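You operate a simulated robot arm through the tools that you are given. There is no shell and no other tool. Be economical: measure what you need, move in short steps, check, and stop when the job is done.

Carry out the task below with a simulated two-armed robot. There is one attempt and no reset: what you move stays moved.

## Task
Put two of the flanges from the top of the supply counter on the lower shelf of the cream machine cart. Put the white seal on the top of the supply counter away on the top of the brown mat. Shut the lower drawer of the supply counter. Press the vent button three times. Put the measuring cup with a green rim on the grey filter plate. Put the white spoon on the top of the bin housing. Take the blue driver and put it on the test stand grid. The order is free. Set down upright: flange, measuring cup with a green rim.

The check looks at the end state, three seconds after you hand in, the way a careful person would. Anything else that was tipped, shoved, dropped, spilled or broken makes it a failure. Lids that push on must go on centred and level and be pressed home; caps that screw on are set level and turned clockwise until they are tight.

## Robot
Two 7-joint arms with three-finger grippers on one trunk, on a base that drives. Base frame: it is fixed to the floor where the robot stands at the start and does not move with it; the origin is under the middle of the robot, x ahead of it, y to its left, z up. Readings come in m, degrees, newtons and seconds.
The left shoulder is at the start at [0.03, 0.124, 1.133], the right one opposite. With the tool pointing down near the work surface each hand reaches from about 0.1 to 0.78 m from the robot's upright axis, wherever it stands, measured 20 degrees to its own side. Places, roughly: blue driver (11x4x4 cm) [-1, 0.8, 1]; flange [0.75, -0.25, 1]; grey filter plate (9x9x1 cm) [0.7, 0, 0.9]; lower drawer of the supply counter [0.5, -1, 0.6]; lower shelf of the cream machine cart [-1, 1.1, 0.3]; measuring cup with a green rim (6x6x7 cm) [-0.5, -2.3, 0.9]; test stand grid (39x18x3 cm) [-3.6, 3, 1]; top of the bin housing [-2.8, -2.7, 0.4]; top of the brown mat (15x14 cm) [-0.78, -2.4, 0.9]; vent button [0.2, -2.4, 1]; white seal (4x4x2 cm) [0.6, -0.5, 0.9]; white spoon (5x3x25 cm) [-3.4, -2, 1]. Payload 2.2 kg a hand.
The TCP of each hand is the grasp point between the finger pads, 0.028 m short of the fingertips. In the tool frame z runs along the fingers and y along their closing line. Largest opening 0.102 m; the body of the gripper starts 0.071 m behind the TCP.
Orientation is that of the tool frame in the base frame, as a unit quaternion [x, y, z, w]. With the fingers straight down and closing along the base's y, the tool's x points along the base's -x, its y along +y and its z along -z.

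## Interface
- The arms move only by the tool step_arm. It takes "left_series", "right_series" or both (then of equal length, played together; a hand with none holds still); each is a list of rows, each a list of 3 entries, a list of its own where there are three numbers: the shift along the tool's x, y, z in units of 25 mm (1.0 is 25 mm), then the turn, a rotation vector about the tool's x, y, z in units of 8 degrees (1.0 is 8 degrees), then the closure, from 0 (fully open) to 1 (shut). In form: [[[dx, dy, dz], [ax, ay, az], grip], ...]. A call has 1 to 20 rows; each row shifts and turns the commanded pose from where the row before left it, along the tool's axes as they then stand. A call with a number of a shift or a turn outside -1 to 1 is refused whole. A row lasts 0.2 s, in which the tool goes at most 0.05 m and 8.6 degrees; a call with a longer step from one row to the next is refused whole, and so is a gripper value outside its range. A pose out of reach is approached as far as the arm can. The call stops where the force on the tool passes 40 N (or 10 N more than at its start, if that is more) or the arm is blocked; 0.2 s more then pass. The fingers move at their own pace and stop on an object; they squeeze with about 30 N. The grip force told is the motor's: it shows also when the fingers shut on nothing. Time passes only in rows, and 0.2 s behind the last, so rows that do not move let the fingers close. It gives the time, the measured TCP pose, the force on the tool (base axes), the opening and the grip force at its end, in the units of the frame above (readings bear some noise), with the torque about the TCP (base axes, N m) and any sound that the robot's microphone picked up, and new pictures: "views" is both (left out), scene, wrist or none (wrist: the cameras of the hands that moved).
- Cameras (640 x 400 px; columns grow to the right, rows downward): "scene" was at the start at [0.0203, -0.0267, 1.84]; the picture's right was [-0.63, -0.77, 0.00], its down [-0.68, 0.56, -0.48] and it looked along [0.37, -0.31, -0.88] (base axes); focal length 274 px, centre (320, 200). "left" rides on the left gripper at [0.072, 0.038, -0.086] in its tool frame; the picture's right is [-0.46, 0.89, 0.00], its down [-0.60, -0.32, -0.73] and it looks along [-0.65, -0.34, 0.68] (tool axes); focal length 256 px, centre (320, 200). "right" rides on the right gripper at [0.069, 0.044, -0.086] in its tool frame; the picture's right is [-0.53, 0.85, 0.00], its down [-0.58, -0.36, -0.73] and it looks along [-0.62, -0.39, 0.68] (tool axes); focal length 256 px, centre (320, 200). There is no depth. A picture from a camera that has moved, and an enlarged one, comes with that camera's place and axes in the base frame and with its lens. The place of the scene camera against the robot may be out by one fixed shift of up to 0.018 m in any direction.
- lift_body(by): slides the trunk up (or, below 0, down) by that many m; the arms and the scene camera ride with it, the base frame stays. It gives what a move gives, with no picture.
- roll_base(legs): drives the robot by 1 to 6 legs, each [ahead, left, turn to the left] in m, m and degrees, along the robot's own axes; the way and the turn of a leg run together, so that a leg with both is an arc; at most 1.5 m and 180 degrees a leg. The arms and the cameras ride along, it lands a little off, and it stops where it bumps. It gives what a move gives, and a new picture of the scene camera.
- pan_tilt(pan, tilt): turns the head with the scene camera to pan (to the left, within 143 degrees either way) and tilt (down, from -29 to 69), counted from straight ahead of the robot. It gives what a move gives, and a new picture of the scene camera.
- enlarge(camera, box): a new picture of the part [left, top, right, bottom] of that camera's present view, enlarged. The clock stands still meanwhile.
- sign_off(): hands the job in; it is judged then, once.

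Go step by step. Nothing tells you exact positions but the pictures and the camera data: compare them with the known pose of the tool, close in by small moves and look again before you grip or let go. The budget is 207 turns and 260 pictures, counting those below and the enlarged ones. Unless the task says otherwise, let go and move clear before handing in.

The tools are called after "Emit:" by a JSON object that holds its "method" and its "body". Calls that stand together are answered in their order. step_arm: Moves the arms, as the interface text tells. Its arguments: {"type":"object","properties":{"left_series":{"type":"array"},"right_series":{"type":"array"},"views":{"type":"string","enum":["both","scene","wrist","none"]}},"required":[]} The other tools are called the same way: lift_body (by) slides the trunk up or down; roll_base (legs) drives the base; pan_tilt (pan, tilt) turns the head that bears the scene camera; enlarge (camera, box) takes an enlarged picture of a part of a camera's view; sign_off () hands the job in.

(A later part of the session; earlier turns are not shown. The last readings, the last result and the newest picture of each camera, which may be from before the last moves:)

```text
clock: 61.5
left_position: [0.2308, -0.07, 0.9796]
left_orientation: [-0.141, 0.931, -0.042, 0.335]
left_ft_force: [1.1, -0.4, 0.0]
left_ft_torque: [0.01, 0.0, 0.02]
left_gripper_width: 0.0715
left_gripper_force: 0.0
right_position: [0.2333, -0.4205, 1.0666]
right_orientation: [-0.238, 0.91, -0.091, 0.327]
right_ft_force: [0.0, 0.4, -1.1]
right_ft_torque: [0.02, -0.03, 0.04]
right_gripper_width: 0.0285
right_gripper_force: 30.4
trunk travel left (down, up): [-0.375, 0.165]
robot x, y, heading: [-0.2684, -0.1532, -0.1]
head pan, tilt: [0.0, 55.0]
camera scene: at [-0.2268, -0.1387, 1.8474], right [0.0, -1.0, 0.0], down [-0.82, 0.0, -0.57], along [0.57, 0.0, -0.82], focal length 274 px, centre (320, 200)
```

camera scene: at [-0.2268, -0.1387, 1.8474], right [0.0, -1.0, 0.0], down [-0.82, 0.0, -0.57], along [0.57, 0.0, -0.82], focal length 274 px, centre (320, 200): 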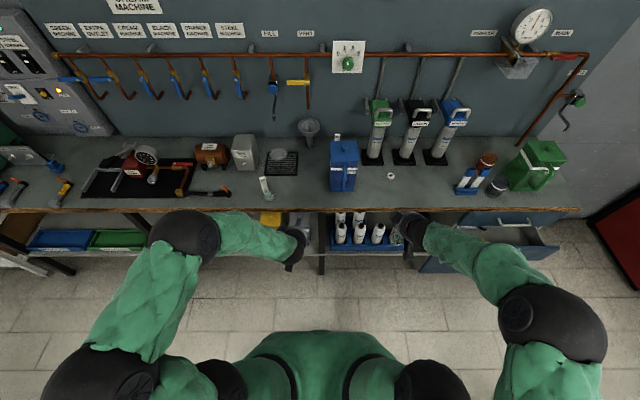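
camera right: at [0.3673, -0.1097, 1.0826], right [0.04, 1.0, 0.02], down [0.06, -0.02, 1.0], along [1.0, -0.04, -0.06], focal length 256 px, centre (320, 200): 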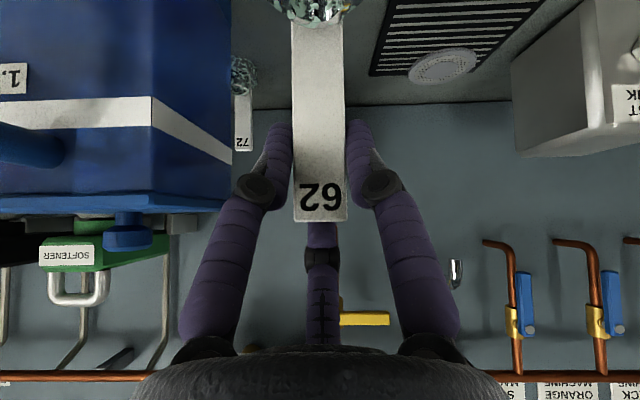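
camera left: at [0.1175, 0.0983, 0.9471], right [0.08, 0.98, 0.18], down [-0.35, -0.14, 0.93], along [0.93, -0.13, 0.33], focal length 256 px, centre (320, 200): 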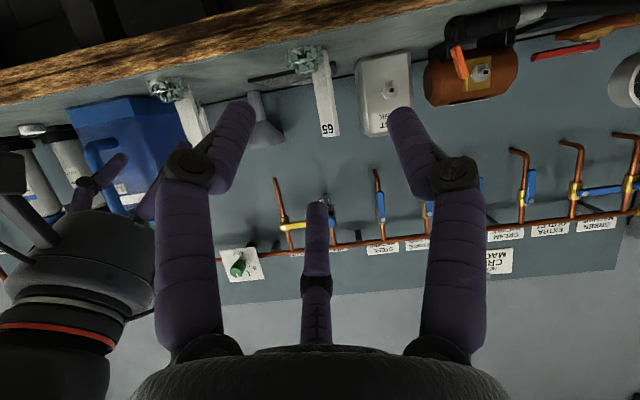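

Now I roll the left hand to −30° and bring it up in line with flange 65.

Emit:
{"method": "step_arm", "body": {"left_series": [[[0, 0, 0], [0, 0, -0.8], 0.3], [[0, 0, 0], [0, 0, -0.8], 0.3], [[-0.951, 0.211, 0.25], [0, 0, 0], 0.3], [[-0.951, 0.211, 0.25], [0, 0, 0], 0.3], [[-0.951, 0.211, 0.25], [0, 0, 0], 0.3], [[-0.951, 0.211, 0.25], [0, 0, 0], 0.3], [[-0.951, 0.211, 0.25], [0, 0, 0], 0.3], [[-0.951, 0.211, 0.25], [0, 0, 0], 0.3], [[-0.951, 0.211, 0.25], [0, 0, 0], 0.3], [[-0.951, 0.211, 0.25], [0, 0, 0], 0.3], [[-0.951, 0.211, 0.25], [0, 0, 0], 0.3]], "views": "wrist"}}

```text
clock: 63.9
left_position: [0.3952, 0.0777, 1.0417]
left_orientation: [-0.244, 0.91, -0.08, 0.326]
left_ft_force: [0.6, -0.6, 0.7]
left_ft_torque: [0.04, 0.02, -0.02]
left_gripper_width: 0.0713
left_gripper_force: 0.0
right_position: [0.2344, -0.4193, 1.0662]
right_orientation: [-0.24, 0.91, -0.09, 0.326]
right_ft_force: [-0.4, -0.3, -1.5]
right_ft_torque: [-0.01, 0.0, 0.03]
right_gripper_width: 0.0285
right_gripper_force: 29.9
trunk travel left (down, up): [-0.375, 0.165]
robot x, y, heading: [-0.2694, -0.1528, -0.3]
head pan, tilt: [0.0, 55.0]
camera left: at [0.2758, 0.0734, 1.057], right [-0.03, 1.0, -0.01], down [0.06, 0.01, 1.0], along [1.0, 0.03, -0.07], focal length 256 px, centre (320, 200)
```

left: 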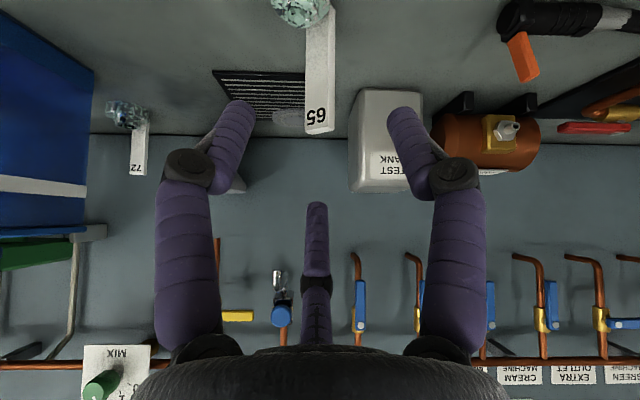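

Aligned with tag 65. I move in and close.

Emit:
{"method": "step_arm", "body": {"left_series": [[[-0.68, -0.36, 0], [0, 0, 0], 0.3], [[0, 0, 0.9], [0, 0, 0], 0.3], [[0, 0, 0.9], [0, 0, 0], 0.3], [[0, 0, 0.9], [0, 0, 0], 0.3], [[0, 0, 0.9], [0, 0, 0], 0.3], [[0, 0, 0.9], [0, 0, 0], 0.3], [[0, 0, 0], [0, 0, 0], 0.6], [[0, 0, 0], [0, 0, 0], 0.8], [[0, 0, 0], [0, 0, 0], 1], [[0, 0, 0], [0, 0, 0], 1]], "views": "wrist"}}

Emit:
{"method": "enlarge", "body": {"camera": "scene", "box": [220, 150, 320, 220]}}

```text
clock: 66.1
left_position: [0.4794, 0.0809, 0.9704]
left_orientation: [-0.243, 0.908, -0.081, 0.331]
left_ft_force: [-0.5, -4.5, 21.9]
left_ft_torque: [-1.32, 0.56, 0.07]
left_gripper_width: 0.0303
left_gripper_force: 30.2
right_position: [0.232, -0.4221, 1.0669]
right_orientation: [-0.239, 0.909, -0.091, 0.329]
right_ft_force: [-0.4, 0.3, -0.8]
right_ft_torque: [0.01, 0.01, 0.01]
right_gripper_width: 0.0285
right_gripper_force: 30.0
trunk travel left (down, up): [-0.375, 0.165]
robot x, y, heading: [-0.2678, -0.1528, -0.2]
head pan, tilt: [0.0, 55.0]
camera left: at [0.3607, 0.0767, 0.9836], right [-0.04, 1.0, -0.01], down [0.06, 0.01, 1.0], along [1.0, 0.03, -0.06], focal length 256 px, centre (320, 200)
```

left: 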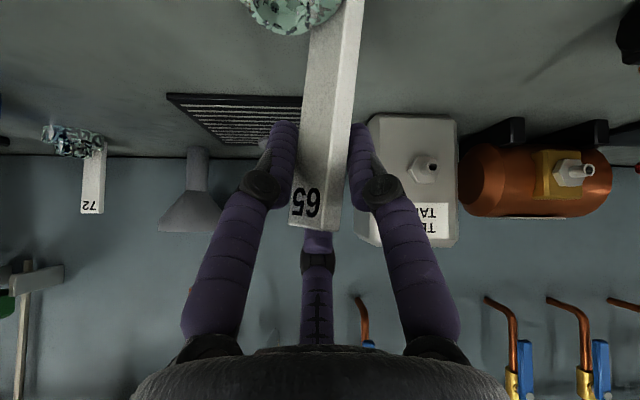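

```text
5.71 times, centred on (270, 185) of scene
camera zoom: at [-0.2297, -0.1389, 1.8477], right [0.0, -1.0, 0.0], down [-0.82, 0.0, -0.57], along [0.57, 0.0, -0.82], focal length 1564 px, centre (606, 286)
```

zoom: 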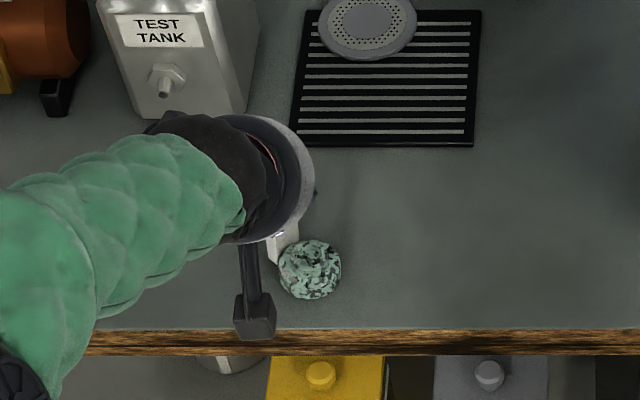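

The grip tilted the flange against the table (22 N). I reopen and look again.

Emit:
{"method": "step_arm", "body": {"left_series": [[[0, 0, 0], [0, 0, 0], 0.8], [[0, 0, 0], [0, 0, 0], 0.6], [[0, 0, 0], [0, 0, 0], 0.4], [[0, 0, 0], [0, 0, 0], 0.4]], "views": "wrist"}}

Emit:
{"method": "enlarge", "body": {"camera": "left", "box": [220, 0, 420, 240]}}

```text
clock: 67.1
left_position: [0.4785, 0.0806, 0.9642]
left_orientation: [-0.243, 0.91, -0.08, 0.326]
left_ft_force: [1.1, -0.2, 0.4]
left_ft_torque: [0.01, 0.0, 0.02]
left_gripper_width: 0.0613
left_gripper_force: 0.1
right_position: [0.2335, -0.4201, 1.0674]
right_orientation: [-0.239, 0.91, -0.092, 0.327]
right_ft_force: [-0.1, 0.7, -0.4]
right_ft_torque: [0.0, -0.04, -0.02]
right_gripper_width: 0.0286
right_gripper_force: 30.4
trunk travel left (down, up): [-0.375, 0.165]
robot x, y, heading: [-0.2644, -0.1532, -0.4]
head pan, tilt: [0.0, 55.0]
camera left: at [0.3598, 0.0772, 0.9796], right [-0.03, 1.0, -0.01], down [0.06, 0.01, 1.0], along [1.0, 0.03, -0.06], focal length 256 px, centre (320, 200)
```

left: 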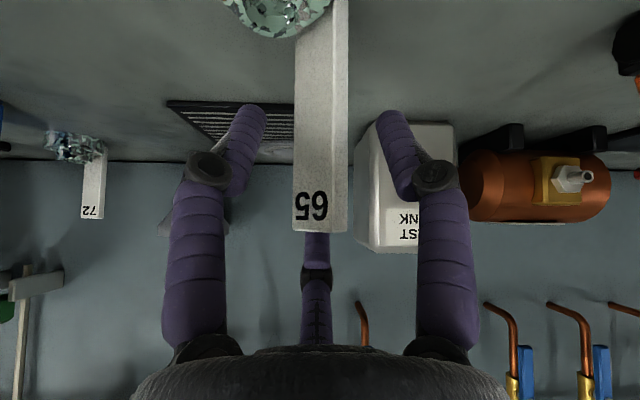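

```text
1.67 times, centred on (320, 120) of left
camera zoom: at [0.3598, 0.0772, 0.9796], right [-0.03, 1.0, -0.01], down [0.06, 0.01, 1.0], along [1.0, 0.03, -0.06], focal length 427 px, centre (320, 333)
```

zoom: 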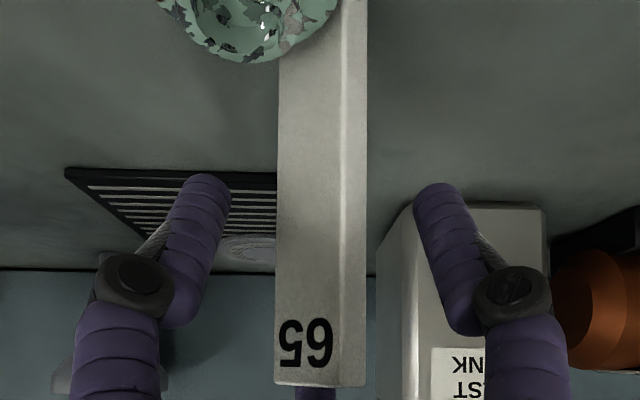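

The tag stands upright again but is yawed about 30° relative to the hand. I open wider and yaw the hand about 28° around the tag.

Emit:
{"method": "step_arm", "body": {"left_series": [[[0, 0, 0], [0, 0, 0], 0.2], [[0, 0, 0], [-0.43, -0.25, -0.6], 0.2], [[0, 0, 0], [-0.43, -0.25, -0.6], 0.2], [[0, 0, 0], [-0.43, -0.25, -0.6], 0.2], [[0, 0, 0], [-0.43, -0.25, -0.6], 0.2]], "views": "wrist"}}

```text
clock: 68.3
left_position: [0.4792, 0.0824, 0.9654]
left_orientation: [-0.434, 0.834, -0.008, 0.341]
left_ft_force: [0.3, -0.6, 0.8]
left_ft_torque: [0.0, 0.03, -0.01]
left_gripper_width: 0.0819
left_gripper_force: 0.1
right_position: [0.2332, -0.4193, 1.0652]
right_orientation: [-0.239, 0.91, -0.091, 0.327]
right_ft_force: [-0.2, -0.4, -0.7]
right_ft_torque: [-0.01, 0.0, -0.01]
right_gripper_width: 0.0286
right_gripper_force: 29.7
trunk travel left (down, up): [-0.375, 0.165]
robot x, y, heading: [-0.2687, -0.1517, -0.2]
head pan, tilt: [0.0, 55.0]
camera left: at [0.3727, 0.0278, 0.9791], right [-0.46, 0.89, -0.01], down [0.05, 0.04, 1.0], along [0.89, 0.45, -0.06], focal length 256 px, centre (320, 200)
```

left: 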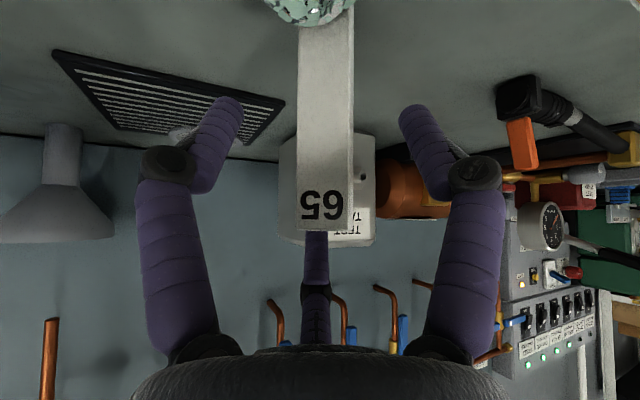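

Now square to the tag and centred. Close.

Emit:
{"method": "step_arm", "body": {"left_series": [[[0, 0, 0], [0, 0, 0], 0.5], [[0, 0, 0], [0, 0, 0], 0.7], [[0, 0, 0], [0, 0, 0], 0.9], [[0, 0, 0], [0, 0, 0], 1], [[0, 0, 0], [0, 0, 0], 1]], "views": "wrist"}}

```text
clock: 69.5
left_position: [0.4775, 0.0824, 0.9651]
left_orientation: [-0.433, 0.835, -0.009, 0.34]
left_ft_force: [-0.4, -0.3, -0.4]
left_ft_torque: [0.04, 0.01, -0.03]
left_gripper_width: 0.0296
left_gripper_force: 30.5
right_position: [0.2343, -0.4208, 1.066]
right_orientation: [-0.239, 0.909, -0.09, 0.328]
right_ft_force: [0.3, 0.2, -2.7]
right_ft_torque: [0.0, -0.01, -0.02]
right_gripper_width: 0.0284
right_gripper_force: 30.2
trunk travel left (down, up): [-0.375, 0.165]
robot x, y, heading: [-0.2676, -0.1515, -0.2]
head pan, tilt: [0.0, 55.0]
camera left: at [0.3723, 0.0279, 0.979], right [-0.45, 0.89, -0.01], down [0.05, 0.04, 1.0], along [0.89, 0.45, -0.06], focal length 256 px, centre (320, 200)
```

left: 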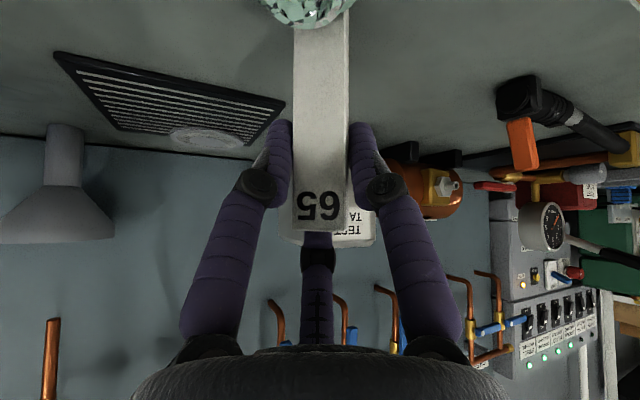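

Clean grip with no side load. I lift, yaw back, and retract.

Emit:
{"method": "step_arm", "body": {"left_series": [[[-0.55, -0.32, -0.77], [0, 0, 0], 1], [[-0.55, -0.32, -0.77], [0, 0, 0], 1], [[-0.55, -0.32, -0.77], [0, 0, 0], 1], [[-0.55, -0.32, -0.77], [0, 0, 0], 1], [[0, 0, 0], [0.43, 0.25, 0.6], 1], [[0, 0, 0], [0.43, 0.25, 0.6], 1], [[0, 0, 0], [0.43, 0.25, 0.6], 1], [[0, 0, 0], [0.43, 0.25, 0.6], 1], [[0.667, 0.385, -0.64], [0, 0, 0], 1], [[0.667, 0.385, -0.64], [0, 0, 0], 1], [[0.667, 0.385, -0.64], [0, 0, 0], 1], [[0.667, 0.385, -0.64], [0, 0, 0], 1], [[0.667, 0.385, -0.64], [0, 0, 0], 1], [[0.667, 0.385, -0.64], [0, 0, 0], 1], [[0.667, 0.385, -0.64], [0, 0, 0], 1], [[0.667, 0.385, -0.64], [0, 0, 0], 1], [[0.667, 0.385, -0.64], [0, 0, 0], 1]], "views": "both"}}

```text
clock: 73.1
left_position: [0.2515, 0.0758, 1.0685]
left_orientation: [-0.243, 0.91, -0.08, 0.327]
left_ft_force: [-0.5, -0.1, -2.1]
left_ft_torque: [0.07, -0.02, 0.01]
left_gripper_width: 0.0295
left_gripper_force: 29.7
right_position: [0.2321, -0.4196, 1.0664]
right_orientation: [-0.239, 0.909, -0.091, 0.328]
right_ft_force: [-0.2, 0.1, -0.4]
right_ft_torque: [-0.02, -0.04, 0.04]
right_gripper_width: 0.0281
right_gripper_force: 29.7
trunk travel left (down, up): [-0.375, 0.165]
robot x, y, heading: [-0.2677, -0.1527, -0.2]
head pan, tilt: [0.0, 55.0]
camera scene: at [-0.228, -0.1375, 1.8474], right [0.0, -1.0, 0.0], down [-0.82, 0.0, -0.57], along [0.57, 0.0, -0.82], focal length 274 px, centre (320, 200)
camera left: at [0.1336, 0.0725, 1.0838], right [-0.03, 1.0, -0.01], down [0.06, 0.01, 1.0], along [1.0, 0.03, -0.06], focal length 256 px, centre (320, 200)
```

scene: 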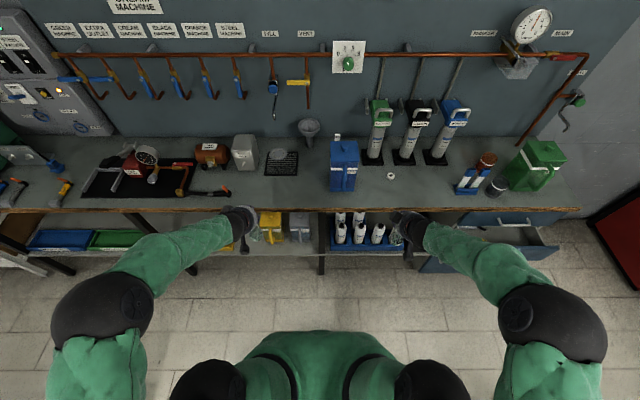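
left: 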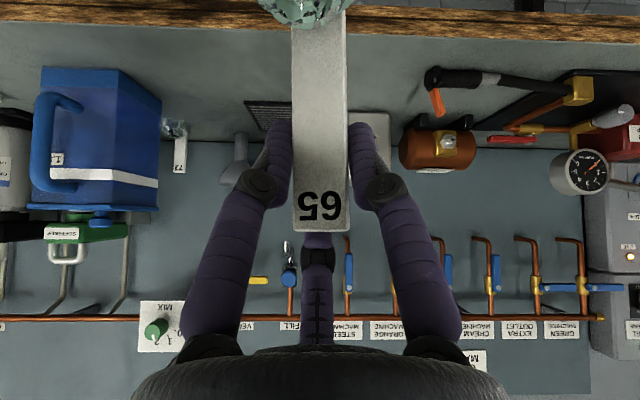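

Both flanges are held upright. I drive to in front of the cart's near short side, facing it (+y), and look at the lower shelf.

Emit:
{"method": "roll_base", "body": {"legs": [[-0.35, 0, 0], [0, 0, 90], [-0.1, 0.35, 0]]}}

Emit:
{"method": "lift_body", "body": {"by": -0.37}}

Emit:
{"method": "pan_tilt", "body": {"pan": 0, "tilt": 40}}

```text
clock: 74.5
left_position: [0.1227, 0.0971, 1.0676]
left_orientation: [-0.254, 0.907, -0.079, 0.327]
left_ft_force: [-0.1, 0.4, -2.4]
left_ft_torque: [-0.06, -0.08, -0.03]
left_gripper_width: 0.0283
left_gripper_force: 29.6
right_position: [0.117, -0.3999, 1.0681]
right_orientation: [-0.252, 0.906, -0.087, 0.329]
right_ft_force: [-0.6, 0.9, 0.0]
right_ft_torque: [-0.05, -0.04, -0.04]
right_gripper_width: 0.0283
right_gripper_force: 30.2
trunk travel left (down, up): [-0.375, 0.165]
robot x, y, heading: [-0.3922, -0.1451, 1.4]
head pan, tilt: [0.0, 55.0]
stopped in leg 1: the robot was blocked; the commanded pose is now the measured one
camera scene: at [-0.3525, -0.1271, 1.8475], right [0.02, -1.0, 0.0], down [-0.82, -0.02, -0.58], along [0.58, 0.01, -0.82], focal length 274 px, centre (320, 200)
```

scene: 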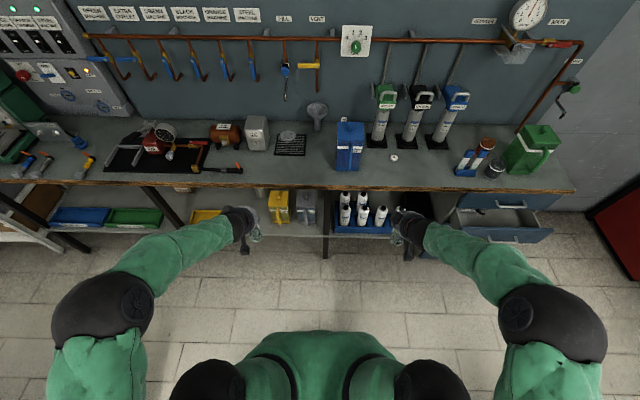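

```text
clock: 78.0
left_position: [0.126, 0.0964, 0.6979]
left_orientation: [-0.254, 0.907, -0.077, 0.326]
left_ft_force: [-0.5, -0.5, -1.1]
left_ft_torque: [0.02, 0.01, -0.03]
left_gripper_width: 0.0284
left_gripper_force: 29.3
right_position: [0.1203, -0.4014, 0.6956]
right_orientation: [-0.25, 0.907, -0.088, 0.328]
right_ft_force: [-1.3, -0.9, -1.1]
right_ft_torque: [-0.02, -0.04, -0.02]
right_gripper_width: 0.0281
right_gripper_force: 29.8
trunk travel left (down, up): [-0.005, 0.535]
robot x, y, heading: [-0.3911, -0.1489, 1.5]
head pan, tilt: [0.0, 55.0]
```

```text
clock: 78.8
left_position: [0.1255, 0.0962, 0.6986]
left_orientation: [-0.255, 0.907, -0.077, 0.327]
left_ft_force: [0.6, -0.1, -1.7]
left_ft_torque: [-0.03, 0.0, 0.01]
left_gripper_width: 0.0286
left_gripper_force: 30.0
right_position: [0.1193, -0.4018, 0.6946]
right_orientation: [-0.249, 0.907, -0.089, 0.328]
right_ft_force: [0.4, 0.1, -1.5]
right_ft_torque: [0.01, 0.0, -0.02]
right_gripper_width: 0.0282
right_gripper_force: 29.8
trunk travel left (down, up): [-0.005, 0.535]
robot x, y, heading: [-0.3906, -0.1479, 1.5]
head pan, tilt: [0.0, 40.0]
camera scene: at [-0.3344, -0.1298, 1.498], right [0.02, -1.0, 0.0], down [-0.64, -0.01, -0.77], along [0.77, 0.02, -0.64], focal length 274 px, centre (320, 200)
```

scene: 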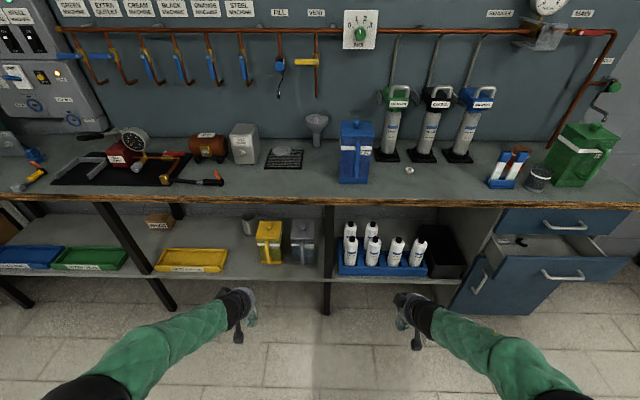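

The base bumped into something behind it. I look back on both sides before driving on.

Emit:
{"method": "pan_tilt", "body": {"pan": -140, "tilt": 45}}

Emit:
{"method": "pan_tilt", "body": {"pan": 130, "tilt": 40}}

```text
clock: 81.0
left_position: [0.1255, 0.095, 0.6971]
left_orientation: [-0.255, 0.907, -0.077, 0.326]
left_ft_force: [-0.1, -0.8, -0.6]
left_ft_torque: [0.02, -0.03, 0.01]
left_gripper_width: 0.0281
left_gripper_force: 30.5
right_position: [0.118, -0.402, 0.6953]
right_orientation: [-0.25, 0.907, -0.088, 0.328]
right_ft_force: [-0.6, 0.4, -1.2]
right_ft_torque: [-0.01, -0.01, 0.02]
right_gripper_width: 0.0282
right_gripper_force: 30.2
trunk travel left (down, up): [-0.005, 0.535]
robot x, y, heading: [-0.388, -0.1491, 1.5]
head pan, tilt: [-140.0, 45.0]
camera scene: at [-0.4805, -0.1854, 1.4909], right [-0.66, 0.75, 0.0], down [0.53, 0.47, -0.71], along [-0.53, -0.47, -0.71], focal length 274 px, centre (320, 200)
```

scene: 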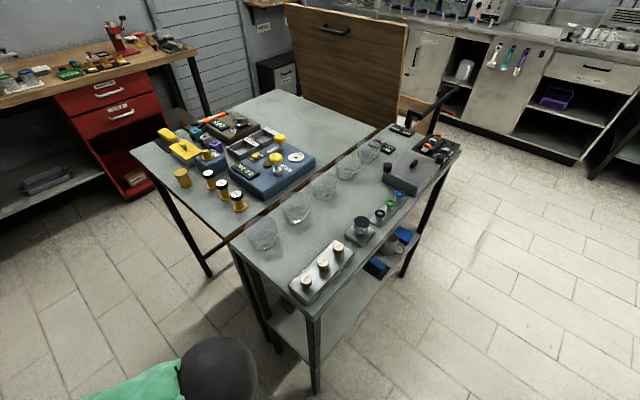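

```text
clock: 84.8
left_position: [0.1254, 0.0953, 0.6977]
left_orientation: [-0.254, 0.907, -0.077, 0.326]
left_ft_force: [-0.8, 0.2, -0.8]
left_ft_torque: [0.02, -0.04, 0.01]
left_gripper_width: 0.0279
left_gripper_force: 29.7
right_position: [0.1195, -0.4019, 0.6969]
right_orientation: [-0.25, 0.907, -0.089, 0.327]
right_ft_force: [0.6, -0.5, -1.6]
right_ft_torque: [0.0, 0.02, 0.01]
right_gripper_width: 0.0279
right_gripper_force: 30.1
trunk travel left (down, up): [-0.005, 0.535]
robot x, y, heading: [-0.3889, -0.148, 1.5]
head pan, tilt: [130.0, 40.0]
camera scene: at [-0.4755, -0.0678, 1.4981], right [0.75, 0.66, 0.0], down [0.42, -0.48, -0.77], along [-0.51, 0.58, -0.64], focal length 274 px, centre (320, 200)
```

scene: 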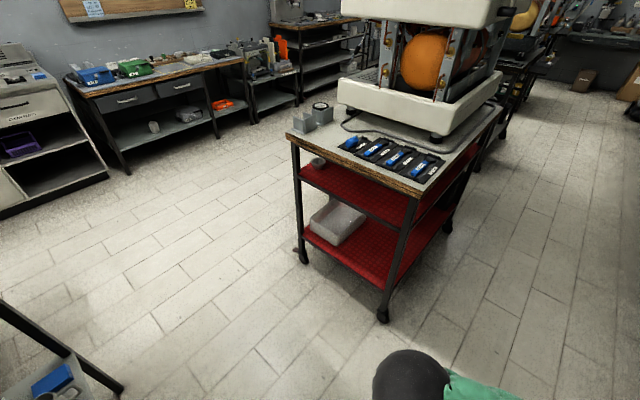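

The base's rear touched the table leg at about (−0.68, −0.39); nothing looks disturbed. The cart's near side is at y≈0.74, lower shelf ≈0.27 high, with a white box on its left part; the free part is x −1.03…−0.77. I drive there.

Emit:
{"method": "roll_base", "body": {"legs": [[0.12, 0, 0], [0, 0, 88.5], [0.1, 0, 0], [0, 0.84, 0]]}}

Emit:
{"method": "pan_tilt", "body": {"pan": -15, "tilt": 45}}

```text
clock: 94.5
left_position: [-1.3133, 0.4984, 0.6973]
left_orientation: [0.806, -0.487, -0.167, -0.291]
left_ft_force: [0.1, 0.6, -2.3]
left_ft_torque: [0.04, 0.02, -0.02]
left_gripper_width: 0.0278
left_gripper_force: 30.2
right_position: [-0.8175, 0.4598, 0.6973]
right_orientation: [0.803, -0.489, -0.161, -0.299]
right_ft_force: [-0.5, 0.0, -1.5]
right_ft_torque: [0.0, 0.01, 0.02]
right_gripper_width: 0.0282
right_gripper_force: 30.2
trunk travel left (down, up): [-0.005, 0.535]
robot x, y, heading: [-1.1052, -0.0308, 87.6]
head pan, tilt: [130.0, 40.0]
camera scene: at [-1.1729, -0.0987, 1.4981], right [-0.61, 0.79, 0.0], down [0.51, 0.39, -0.77], along [-0.61, -0.47, -0.64], focal length 274 px, centre (320, 200)
```

scene: 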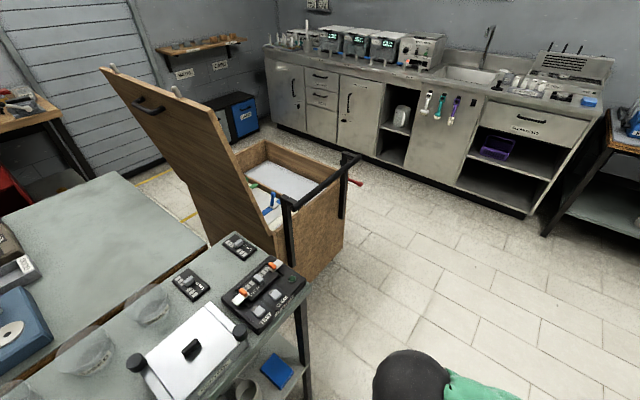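

```text
clock: 96.8
left_position: [-1.3125, 0.4967, 0.6971]
left_orientation: [0.806, -0.487, -0.168, -0.29]
left_ft_force: [0.3, 0.2, -1.1]
left_ft_torque: [0.04, -0.03, 0.02]
left_gripper_width: 0.0281
left_gripper_force: 30.1
right_position: [-0.8187, 0.46, 0.6958]
right_orientation: [0.803, -0.49, -0.16, -0.299]
right_ft_force: [0.7, 0.4, -1.7]
right_ft_torque: [0.03, -0.01, 0.0]
right_gripper_width: 0.0284
right_gripper_force: 30.0
trunk travel left (down, up): [-0.005, 0.535]
robot x, y, heading: [-1.1042, -0.0358, 87.7]
head pan, tilt: [-15.0, 45.0]
camera scene: at [-1.0815, 0.0311, 1.4908], right [0.96, -0.3, 0.0], down [-0.21, -0.68, -0.71], along [0.21, 0.68, -0.71], focal length 274 px, centre (320, 200)
```

scene: 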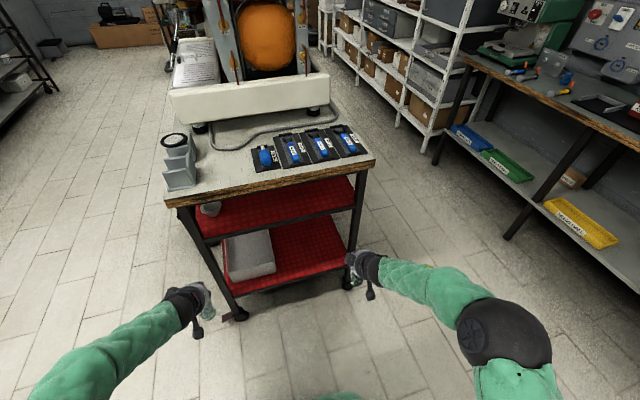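

I move the base 0.1 m closer, then lower the right hand outside the shelf opening.

Emit:
{"method": "roll_base", "body": {"legs": [[0.1, 0, 2]]}}

Emit:
{"method": "step_arm", "body": {"right_series": [[[-0.46, 0.8, 0], [0, 0, 0], 1], [[-0.46, 0.8, 0], [0, 0, 0], 1], [[0.554, 0.32, 0.77], [0, 0, 0], 1], [[0.554, 0.32, 0.77], [0, 0, 0], 1], [[0.554, 0.32, 0.77], [0, 0, 0], 1], [[0.554, 0.32, 0.77], [0, 0, 0], 1], [[0.554, 0.32, 0.77], [0, 0, 0], 1], [[0.554, 0.32, 0.77], [0, 0, 0], 1], [[0.554, 0.32, 0.77], [0, 0, 0], 1], [[0.554, 0.32, 0.77], [0, 0, 0], 1], [[0.554, 0.32, 0.77], [0, 0, 0], 1], [[0.554, 0.32, 0.77], [0, 0, 0], 1], [[0.554, 0.32, 0.77], [0, 0, 0], 1]], "views": "both"}}

```text
clock: 98.0
left_position: [-1.3279, 0.5872, 0.6975]
left_orientation: [0.814, -0.473, -0.173, -0.288]
left_ft_force: [-0.1, -0.2, -1.7]
left_ft_torque: [0.02, -0.04, -0.02]
left_gripper_width: 0.0281
left_gripper_force: 30.2
right_position: [-0.831, 0.566, 0.6954]
right_orientation: [0.811, -0.476, -0.166, -0.296]
right_ft_force: [0.1, 0.7, -1.5]
right_ft_torque: [0.01, 0.02, -0.01]
right_gripper_width: 0.0283
right_gripper_force: 29.9
trunk travel left (down, up): [-0.005, 0.535]
robot x, y, heading: [-1.1009, 0.0652, 89.9]
head pan, tilt: [-15.0, 45.0]
camera scene: at [-1.081, 0.1292, 1.4908], right [0.96, -0.26, 0.0], down [-0.19, -0.68, -0.71], along [0.19, 0.68, -0.71], focal length 274 px, centre (320, 200)
```

scene: 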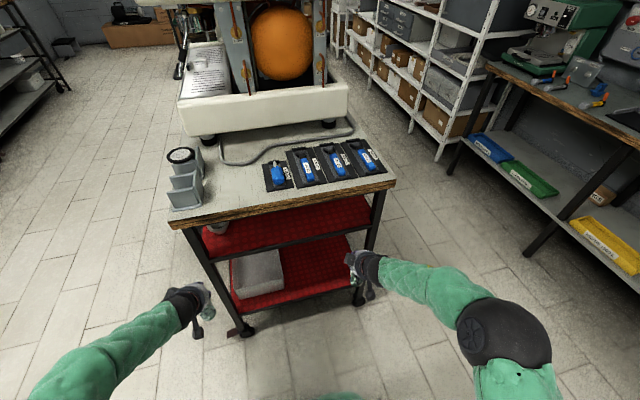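

```text
clock: 100.8
left_position: [-1.3282, 0.5859, 0.6973]
left_orientation: [0.814, -0.474, -0.173, -0.288]
left_ft_force: [0.0, -0.2, -1.0]
left_ft_torque: [0.0, 0.02, 0.03]
left_gripper_width: 0.0279
left_gripper_force: 29.8
right_position: [-0.9203, 0.5974, 0.4626]
right_orientation: [0.812, -0.477, -0.16, -0.295]
right_ft_force: [-0.4, 0.4, -1.3]
right_ft_torque: [0.03, 0.0, -0.01]
right_gripper_width: 0.0284
right_gripper_force: 29.8
right hand out of reach, approached as far as the arm can: row 8, 9, 10, 11, 12, 13
trunk travel left (down, up): [-0.005, 0.535]
robot x, y, heading: [-1.0998, 0.0662, 89.6]
head pan, tilt: [-15.0, 45.0]
camera scene: at [-1.081, 0.1285, 1.4909], right [0.96, -0.26, 0.0], down [-0.19, -0.68, -0.71], along [0.19, 0.68, -0.71], focal length 274 px, centre (320, 200)
camera right: at [-0.9267, 0.4802, 0.4757], right [-1.0, 0.05, 0.01], down [0.02, 0.06, 1.0], along [0.05, 1.0, -0.06], focal length 256 px, centre (320, 200)
```

scene: 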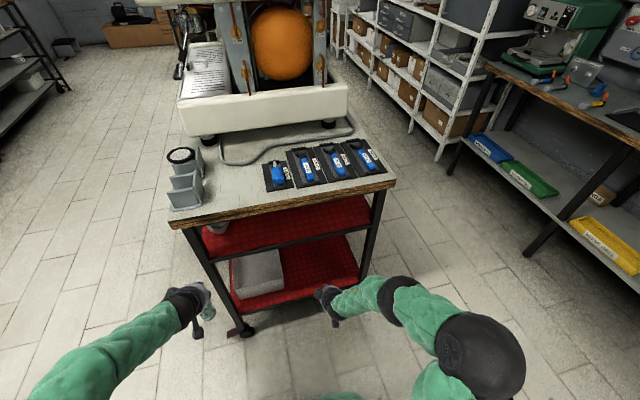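
right: 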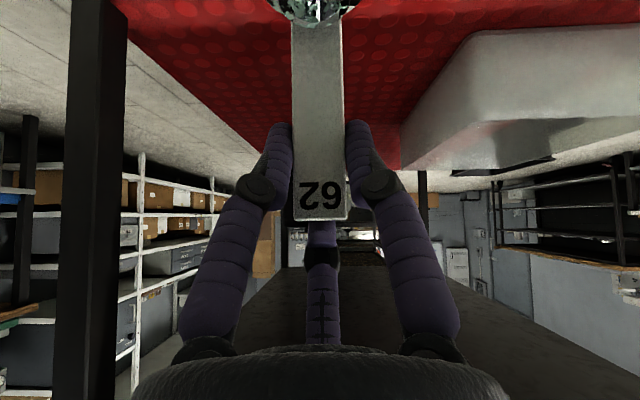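

The flange hangs upright and the shelf opening is clear ahead. Extending makes lower heights reachable, so I go forward into the opening first.

Emit:
{"method": "step_arm", "body": {"right_series": [[[-0.667, -0.385, 0.64], [0, 0, 0], 1], [[-0.667, -0.385, 0.64], [0, 0, 0], 1], [[-0.667, -0.385, 0.64], [0, 0, 0], 1], [[-0.667, -0.385, 0.64], [0, 0, 0], 1], [[-0.667, -0.385, 0.64], [0, 0, 0], 1], [[-0.667, -0.385, 0.64], [0, 0, 0], 1], [[-0.667, -0.385, 0.64], [0, 0, 0], 1], [[-0.667, -0.385, 0.64], [0, 0, 0], 1]], "views": "both"}}

```text
clock: 102.6
left_position: [-1.3284, 0.5868, 0.6969]
left_orientation: [0.814, -0.474, -0.173, -0.288]
left_ft_force: [0.1, 0.5, -1.2]
left_ft_torque: [0.07, -0.03, 0.0]
left_gripper_width: 0.0281
left_gripper_force: 29.6
right_position: [-0.915, 0.7983, 0.4606]
right_orientation: [0.812, -0.475, -0.167, -0.295]
right_ft_force: [0.1, -0.3, -0.9]
right_ft_torque: [0.05, -0.02, 0.01]
right_gripper_width: 0.0284
right_gripper_force: 30.4
trunk travel left (down, up): [-0.005, 0.535]
robot x, y, heading: [-1.1033, 0.0649, 89.6]
head pan, tilt: [-15.0, 45.0]
camera scene: at [-1.081, 0.1288, 1.4908], right [0.96, -0.26, 0.0], down [-0.19, -0.68, -0.71], along [0.19, 0.68, -0.71], focal length 274 px, centre (320, 200)
camera right: at [-0.9206, 0.6815, 0.4731], right [-1.0, 0.05, 0.02], down [0.02, 0.06, 1.0], along [0.04, 1.0, -0.06], focal length 256 px, centre (320, 200)
```

scene: 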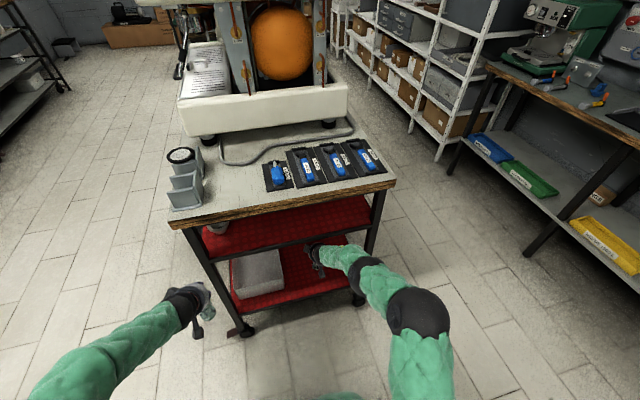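
right: 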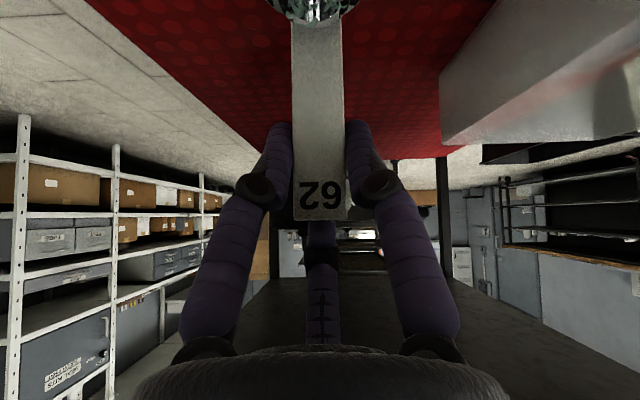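

Inside the opening with room. I shift right 6 cm, forward 5 cm and descend partway.

Emit:
{"method": "step_arm", "body": {"right_series": [[[0.4, -0.7, 0], [0, 0, 0], 1], [[0.4, -0.7, 0], [0, 0, 0], 1], [[0.4, -0.7, 0], [0, 0, 0], 1], [[-0.667, -0.385, 0.64], [0, 0, 0], 1], [[-0.667, -0.385, 0.64], [0, 0, 0], 1], [[0.554, 0.32, 0.77], [0, 0, 0], 1], [[0.554, 0.32, 0.77], [0, 0, 0], 1], [[0.554, 0.32, 0.77], [0, 0, 0], 1]], "views": "both"}}

Emit:
{"method": "enlarge", "body": {"camera": "scene", "box": [200, 180, 420, 340]}}

```text
clock: 104.4
left_position: [-1.3286, 0.5871, 0.6986]
left_orientation: [0.815, -0.473, -0.172, -0.287]
left_ft_force: [0.5, 0.0, -0.5]
left_ft_torque: [0.04, -0.01, 0.01]
left_gripper_width: 0.028
left_gripper_force: 30.0
right_position: [-0.8521, 0.8496, 0.389]
right_orientation: [0.811, -0.476, -0.166, -0.297]
right_ft_force: [0.8, -0.1, -0.8]
right_ft_torque: [-0.03, 0.01, 0.03]
right_gripper_width: 0.0287
right_gripper_force: 30.0
trunk travel left (down, up): [-0.005, 0.535]
robot x, y, heading: [-1.105, 0.0628, 89.5]
head pan, tilt: [-15.0, 45.0]
camera scene: at [-1.0809, 0.1293, 1.4908], right [0.96, -0.26, 0.0], down [-0.19, -0.68, -0.71], along [0.19, 0.68, -0.71], focal length 274 px, centre (320, 200)
camera right: at [-0.8576, 0.7321, 0.4012], right [-1.0, 0.05, 0.02], down [0.02, 0.06, 1.0], along [0.04, 1.0, -0.06], focal length 256 px, centre (320, 200)
```

scene: 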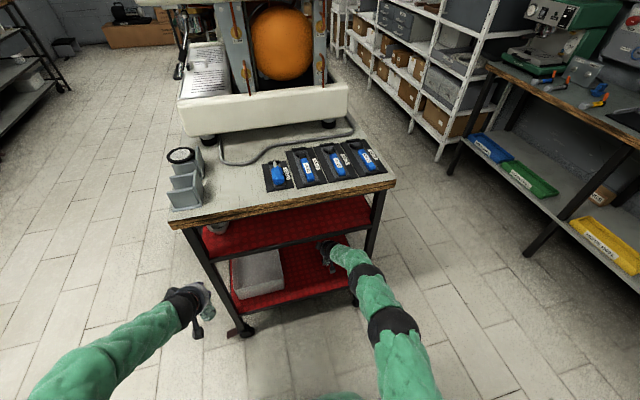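
right: 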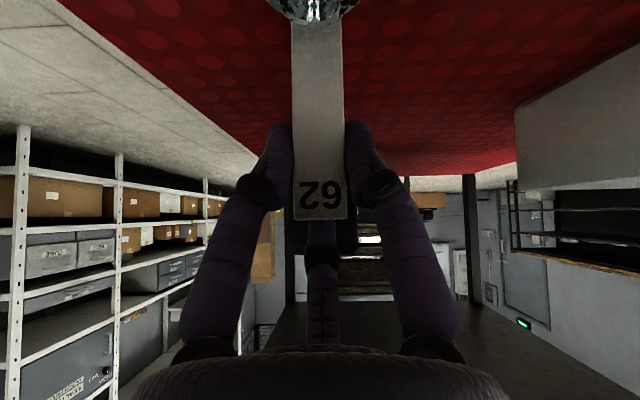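

```text
2.50 times, centred on (310, 260) of scene
camera zoom: at [-1.0809, 0.1293, 1.4908], right [0.96, -0.26, 0.0], down [-0.19, -0.68, -0.71], along [0.19, 0.68, -0.71], focal length 684 px, centre (345, 50)
```

zoom: 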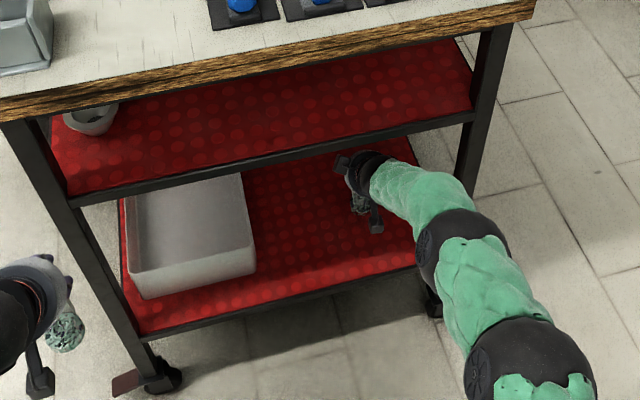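

Good clearance. A bit further in and down toward the shelf.

Emit:
{"method": "step_arm", "body": {"right_series": [[[-0.667, -0.385, 0.64], [0, 0, 0], 1], [[0.554, 0.32, 0.77], [0, 0, 0], 1], [[0.554, 0.32, 0.77], [0, 0, 0], 1], [[0.22, 0.128, 0.308], [0, 0, 0], 1]], "views": "wrist"}}

```text
clock: 105.4
left_position: [-1.3293, 0.5848, 0.6983]
left_orientation: [0.814, -0.473, -0.173, -0.289]
left_ft_force: [-0.3, 0.4, -1.8]
left_ft_torque: [0.0, -0.02, 0.0]
left_gripper_width: 0.0279
left_gripper_force: 29.9
right_position: [-0.8506, 0.8574, 0.3697]
right_orientation: [0.809, -0.475, -0.167, -0.304]
right_ft_force: [10.6, 7.8, 25.8]
right_ft_torque: [-0.26, -0.5, 0.27]
right_gripper_width: 0.0285
right_gripper_force: 30.1
right hand out of reach, approached as far as the arm can: row 1, 3, 4
trunk travel left (down, up): [-0.005, 0.535]
robot x, y, heading: [-1.1013, 0.0644, 89.6]
head pan, tilt: [-15.0, 45.0]
camera right: at [-0.8569, 0.7403, 0.3803], right [-1.0, 0.05, 0.02], down [0.02, 0.04, 1.0], along [0.05, 1.0, -0.04], focal length 256 px, centre (320, 200)
```

right: 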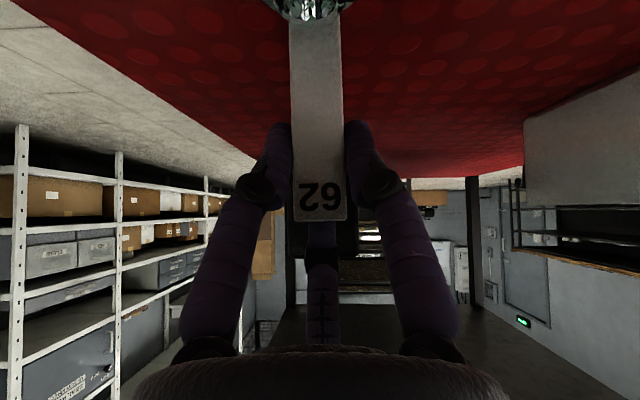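

Contact at z≈0.37, i.e. the shelf is about 0.30 high. I ease up a little to unload.

Emit:
{"method": "step_arm", "body": {"right_series": [[[-0.22, -0.128, -0.308], [0, 0, 0], 1], [[-0.17, -0.1, -0.23], [0, 0, 0], 1]], "views": "wrist"}}

Emit:
{"method": "enlarge", "body": {"camera": "scene", "box": [270, 210, 400, 310]}}

```text
clock: 106.0
left_position: [-1.3292, 0.5868, 0.6973]
left_orientation: [0.815, -0.473, -0.173, -0.288]
left_ft_force: [0.8, -0.2, -2.2]
left_ft_torque: [0.01, -0.01, 0.0]
left_gripper_width: 0.0281
left_gripper_force: 30.2
right_position: [-0.8592, 0.8497, 0.37]
right_orientation: [0.813, -0.477, -0.164, -0.291]
right_ft_force: [0.1, 1.4, -1.4]
right_ft_torque: [0.03, -0.01, 0.03]
right_gripper_width: 0.0287
right_gripper_force: 29.7
trunk travel left (down, up): [-0.005, 0.535]
robot x, y, heading: [-1.1025, 0.0663, 89.6]
head pan, tilt: [-15.0, 45.0]
camera right: at [-0.8635, 0.7324, 0.3847], right [-1.0, 0.04, 0.02], down [0.03, 0.07, 1.0], along [0.04, 1.0, -0.07], focal length 256 px, centre (320, 200)
```

right: 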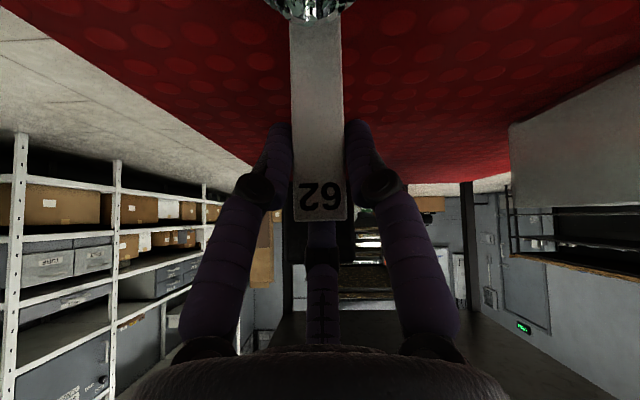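

```text
4.00 times, centred on (335, 260) of scene
camera zoom: at [-1.0812, 0.1289, 1.4905], right [0.96, -0.26, 0.0], down [-0.19, -0.68, -0.71], along [0.19, 0.68, -0.71], focal length 1095 px, centre (260, -40)
```

zoom: 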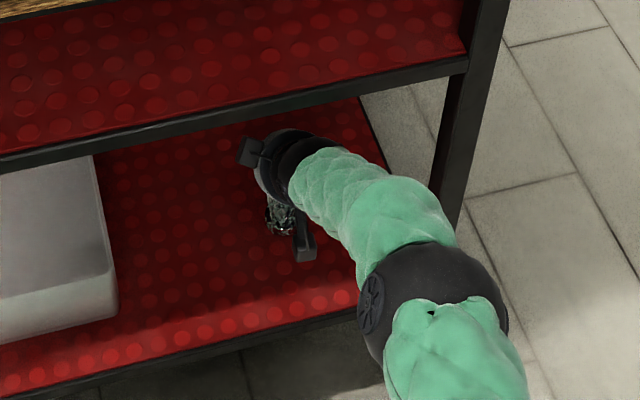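

No contact now, so the earlier load came from an awkward reach. I lower again in small straight steps.

Emit:
{"method": "step_arm", "body": {"right_series": [[[0.17, 0.1, 0.23], [0, 0, 0], 1], [[0.17, 0.1, 0.23], [0, 0, 0], 1]], "views": "none"}}

```text
clock: 106.6
left_position: [-1.3299, 0.5845, 0.6987]
left_orientation: [0.814, -0.473, -0.174, -0.289]
left_ft_force: [0.9, -0.3, -1.4]
left_ft_torque: [0.05, 0.0, 0.01]
left_gripper_width: 0.0278
left_gripper_force: 29.7
right_position: [-0.8549, 0.8557, 0.3688]
right_orientation: [0.81, -0.475, -0.167, -0.302]
right_ft_force: [-2.4, -4.7, 26.4]
right_ft_torque: [-0.57, 0.27, 0.01]
right_gripper_width: 0.0288
right_gripper_force: 29.6
trunk travel left (down, up): [-0.005, 0.535]
robot x, y, heading: [-1.1006, 0.0634, 89.7]
head pan, tilt: [-15.0, 45.0]
```

The flange is on the shelf. I unload slightly, release, and slide the fingers back along their axis.

Emit:
{"method": "step_arm", "body": {"right_series": [[[-0.22, -0.128, -0.308], [0, 0, 0], 1], [[0, 0, 0], [0, 0, 0], 0.8], [[0, 0, 0], [0, 0, 0], 0.6], [[0, 0, 0], [0, 0, 0], 0.4], [[0, 0, 0], [0, 0, 0], 0.3]], "views": "wrist"}}

```text
clock: 107.8
left_position: [-1.3285, 0.5853, 0.697]
left_orientation: [0.814, -0.474, -0.172, -0.288]
left_ft_force: [-0.3, 0.0, -1.4]
left_ft_torque: [0.04, -0.04, 0.0]
left_gripper_width: 0.0279
left_gripper_force: 29.7
right_position: [-0.8556, 0.8536, 0.3708]
right_orientation: [0.811, -0.476, -0.166, -0.296]
right_ft_force: [-0.8, -0.7, -0.2]
right_ft_torque: [-0.05, 0.02, 0.05]
right_gripper_width: 0.0714
right_gripper_force: 0.0
trunk travel left (down, up): [-0.005, 0.535]
robot x, y, heading: [-1.1014, 0.0635, 89.7]
head pan, tilt: [-15.0, 45.0]
camera right: at [-0.8616, 0.736, 0.384], right [-1.0, 0.05, 0.02], down [0.02, 0.06, 1.0], along [0.04, 1.0, -0.06], focal length 256 px, centre (320, 200)
```

right: 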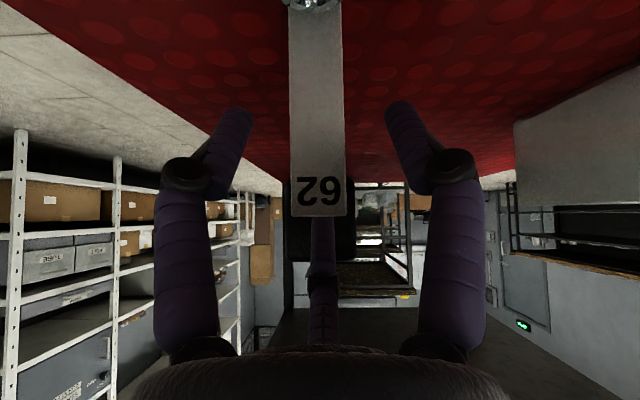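

Released upright. I retract the right hand out of the cart.

Emit:
{"method": "step_arm", "body": {"right_series": [[[0, 0, -1], [0, 0, 0], 0.3], [[0, 0, -1], [0, 0, 0], 0.3], [[0, 0, -1], [0, 0, 0], 0.3], [[0, 0, -1], [0, 0, 0], 0.3], [[0.667, 0.385, -0.64], [0, 0, 0], 0.3], [[0.667, 0.385, -0.64], [0, 0, 0], 0.3], [[0.667, 0.385, -0.64], [0, 0, 0], 0.3], [[0.667, 0.385, -0.64], [0, 0, 0], 0.3], [[0.667, 0.385, -0.64], [0, 0, 0], 0.3], [[0.667, 0.385, -0.64], [0, 0, 0], 0.3], [[0.667, 0.385, -0.64], [0, 0, 0], 0.3], [[0.667, 0.385, -0.64], [0, 0, 0], 0.3], [[0.667, 0.385, -0.64], [0, 0, 0], 0.3]], "views": "scene"}}

Emit:
{"method": "enlarge", "body": {"camera": "scene", "box": [200, 200, 400, 340]}}

```text
clock: 110.6
left_position: [-1.3285, 0.5863, 0.6964]
left_orientation: [0.814, -0.474, -0.173, -0.288]
left_ft_force: [0.3, 0.3, -1.0]
left_ft_torque: [0.06, -0.01, -0.01]
left_gripper_width: 0.028
left_gripper_force: 29.8
right_position: [-0.9222, 0.6735, 0.4819]
right_orientation: [0.812, -0.478, -0.158, -0.296]
right_ft_force: [0.0, 0.6, 0.0]
right_ft_torque: [0.0, -0.03, -0.01]
right_gripper_width: 0.0711
right_gripper_force: 0.2
right hand out of reach, approached as far as the arm can: row 1, 2, 3, 6, 7, 8, 9, 10, 11, 12, 13
trunk travel left (down, up): [-0.005, 0.535]
robot x, y, heading: [-1.1004, 0.0653, 89.6]
head pan, tilt: [-15.0, 45.0]
camera scene: at [-1.0809, 0.1286, 1.4908], right [0.96, -0.26, 0.0], down [-0.19, -0.68, -0.71], along [0.19, 0.68, -0.71], focal length 274 px, centre (320, 200)
```

scene: 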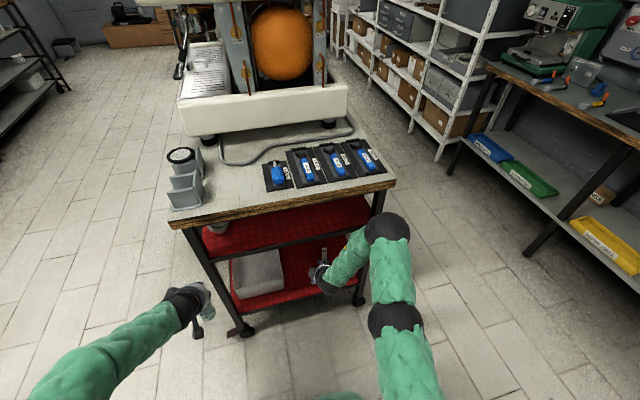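

```text
2.86 times, centred on (300, 270) of scene
camera zoom: at [-1.0809, 0.1286, 1.4908], right [0.96, -0.26, 0.0], down [-0.19, -0.68, -0.71], along [0.19, 0.68, -0.71], focal length 782 px, centre (377, 0)
```

zoom: 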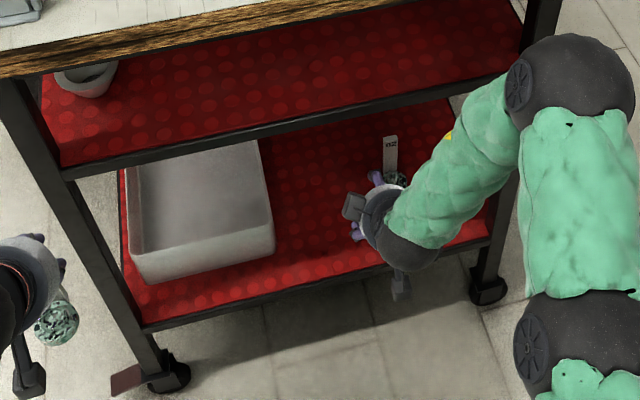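

The hand is out but the elbow sits close to the cart leg, so I back the base off 0.12 m before rearranging the arm.

Emit:
{"method": "roll_base", "body": {"legs": [[-0.12, 0, 0]]}}

Emit:
{"method": "step_arm", "body": {"right_series": [[[-0.554, -0.32, -0.77], [0, 0, 0], 0.3], [[-0.554, -0.32, -0.77], [0, 0, 0], 0.3], [[-0.554, -0.32, -0.77], [0, 0, 0], 0.3], [[-0.554, -0.32, -0.77], [0, 0, 0], 0.3], [[-0.554, -0.32, -0.77], [0, 0, 0], 0.3], [[-0.554, -0.32, -0.77], [0, 0, 0], 0.3], [[-0.554, -0.32, -0.77], [0, 0, 0], 0.3], [[-0.554, -0.32, -0.77], [0, 0, 0], 0.3]], "views": "scene"}}

```text
clock: 111.8
left_position: [-1.3304, 0.4653, 0.6972]
left_orientation: [0.815, -0.473, -0.173, -0.288]
left_ft_force: [-0.2, 0.2, -0.4]
left_ft_torque: [0.01, -0.01, 0.03]
left_gripper_width: 0.0281
left_gripper_force: 30.2
right_position: [-0.924, 0.5547, 0.4823]
right_orientation: [0.812, -0.478, -0.158, -0.295]
right_ft_force: [0.4, -0.6, 0.4]
right_ft_torque: [-0.01, 0.01, 0.0]
right_gripper_width: 0.0716
right_gripper_force: 0.1
trunk travel left (down, up): [-0.005, 0.535]
robot x, y, heading: [-1.1023, -0.0572, 90.1]
head pan, tilt: [-15.0, 45.0]
camera scene: at [-1.0817, 0.0076, 1.4909], right [0.96, -0.26, 0.0], down [-0.19, -0.68, -0.71], along [0.19, 0.68, -0.71], focal length 274 px, centre (320, 200)
```

scene: 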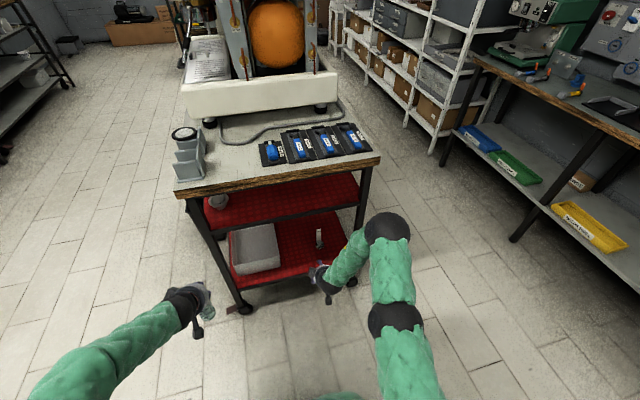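

```text
clock: 113.6
left_position: [-1.3291, 0.465, 0.6976]
left_orientation: [0.815, -0.472, -0.172, -0.287]
left_ft_force: [1.0, 0.4, -1.2]
left_ft_torque: [0.03, 0.02, 0.0]
left_gripper_width: 0.0279
left_gripper_force: 30.1
right_position: [-0.9284, 0.5536, 0.6841]
right_orientation: [0.812, -0.478, -0.159, -0.295]
right_ft_force: [0.4, 0.3, -1.3]
right_ft_torque: [0.01, -0.03, -0.02]
right_gripper_width: 0.0713
right_gripper_force: 0.1
trunk travel left (down, up): [-0.005, 0.535]
robot x, y, heading: [-1.102, -0.0579, 89.9]
head pan, tilt: [-15.0, 45.0]
camera scene: at [-1.0817, 0.0078, 1.4908], right [0.96, -0.26, 0.0], down [-0.19, -0.68, -0.71], along [0.19, 0.68, -0.71], focal length 274 px, centre (320, 200)
```

scene: 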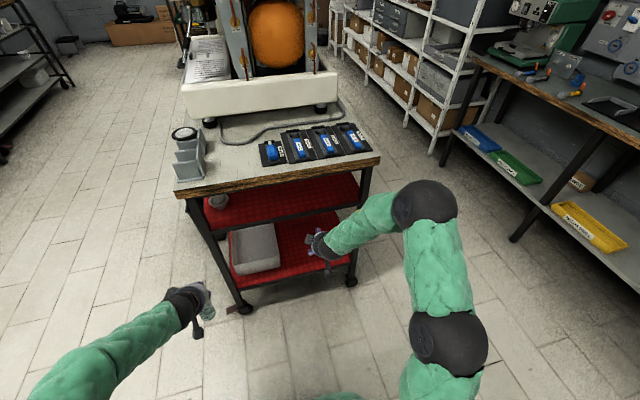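

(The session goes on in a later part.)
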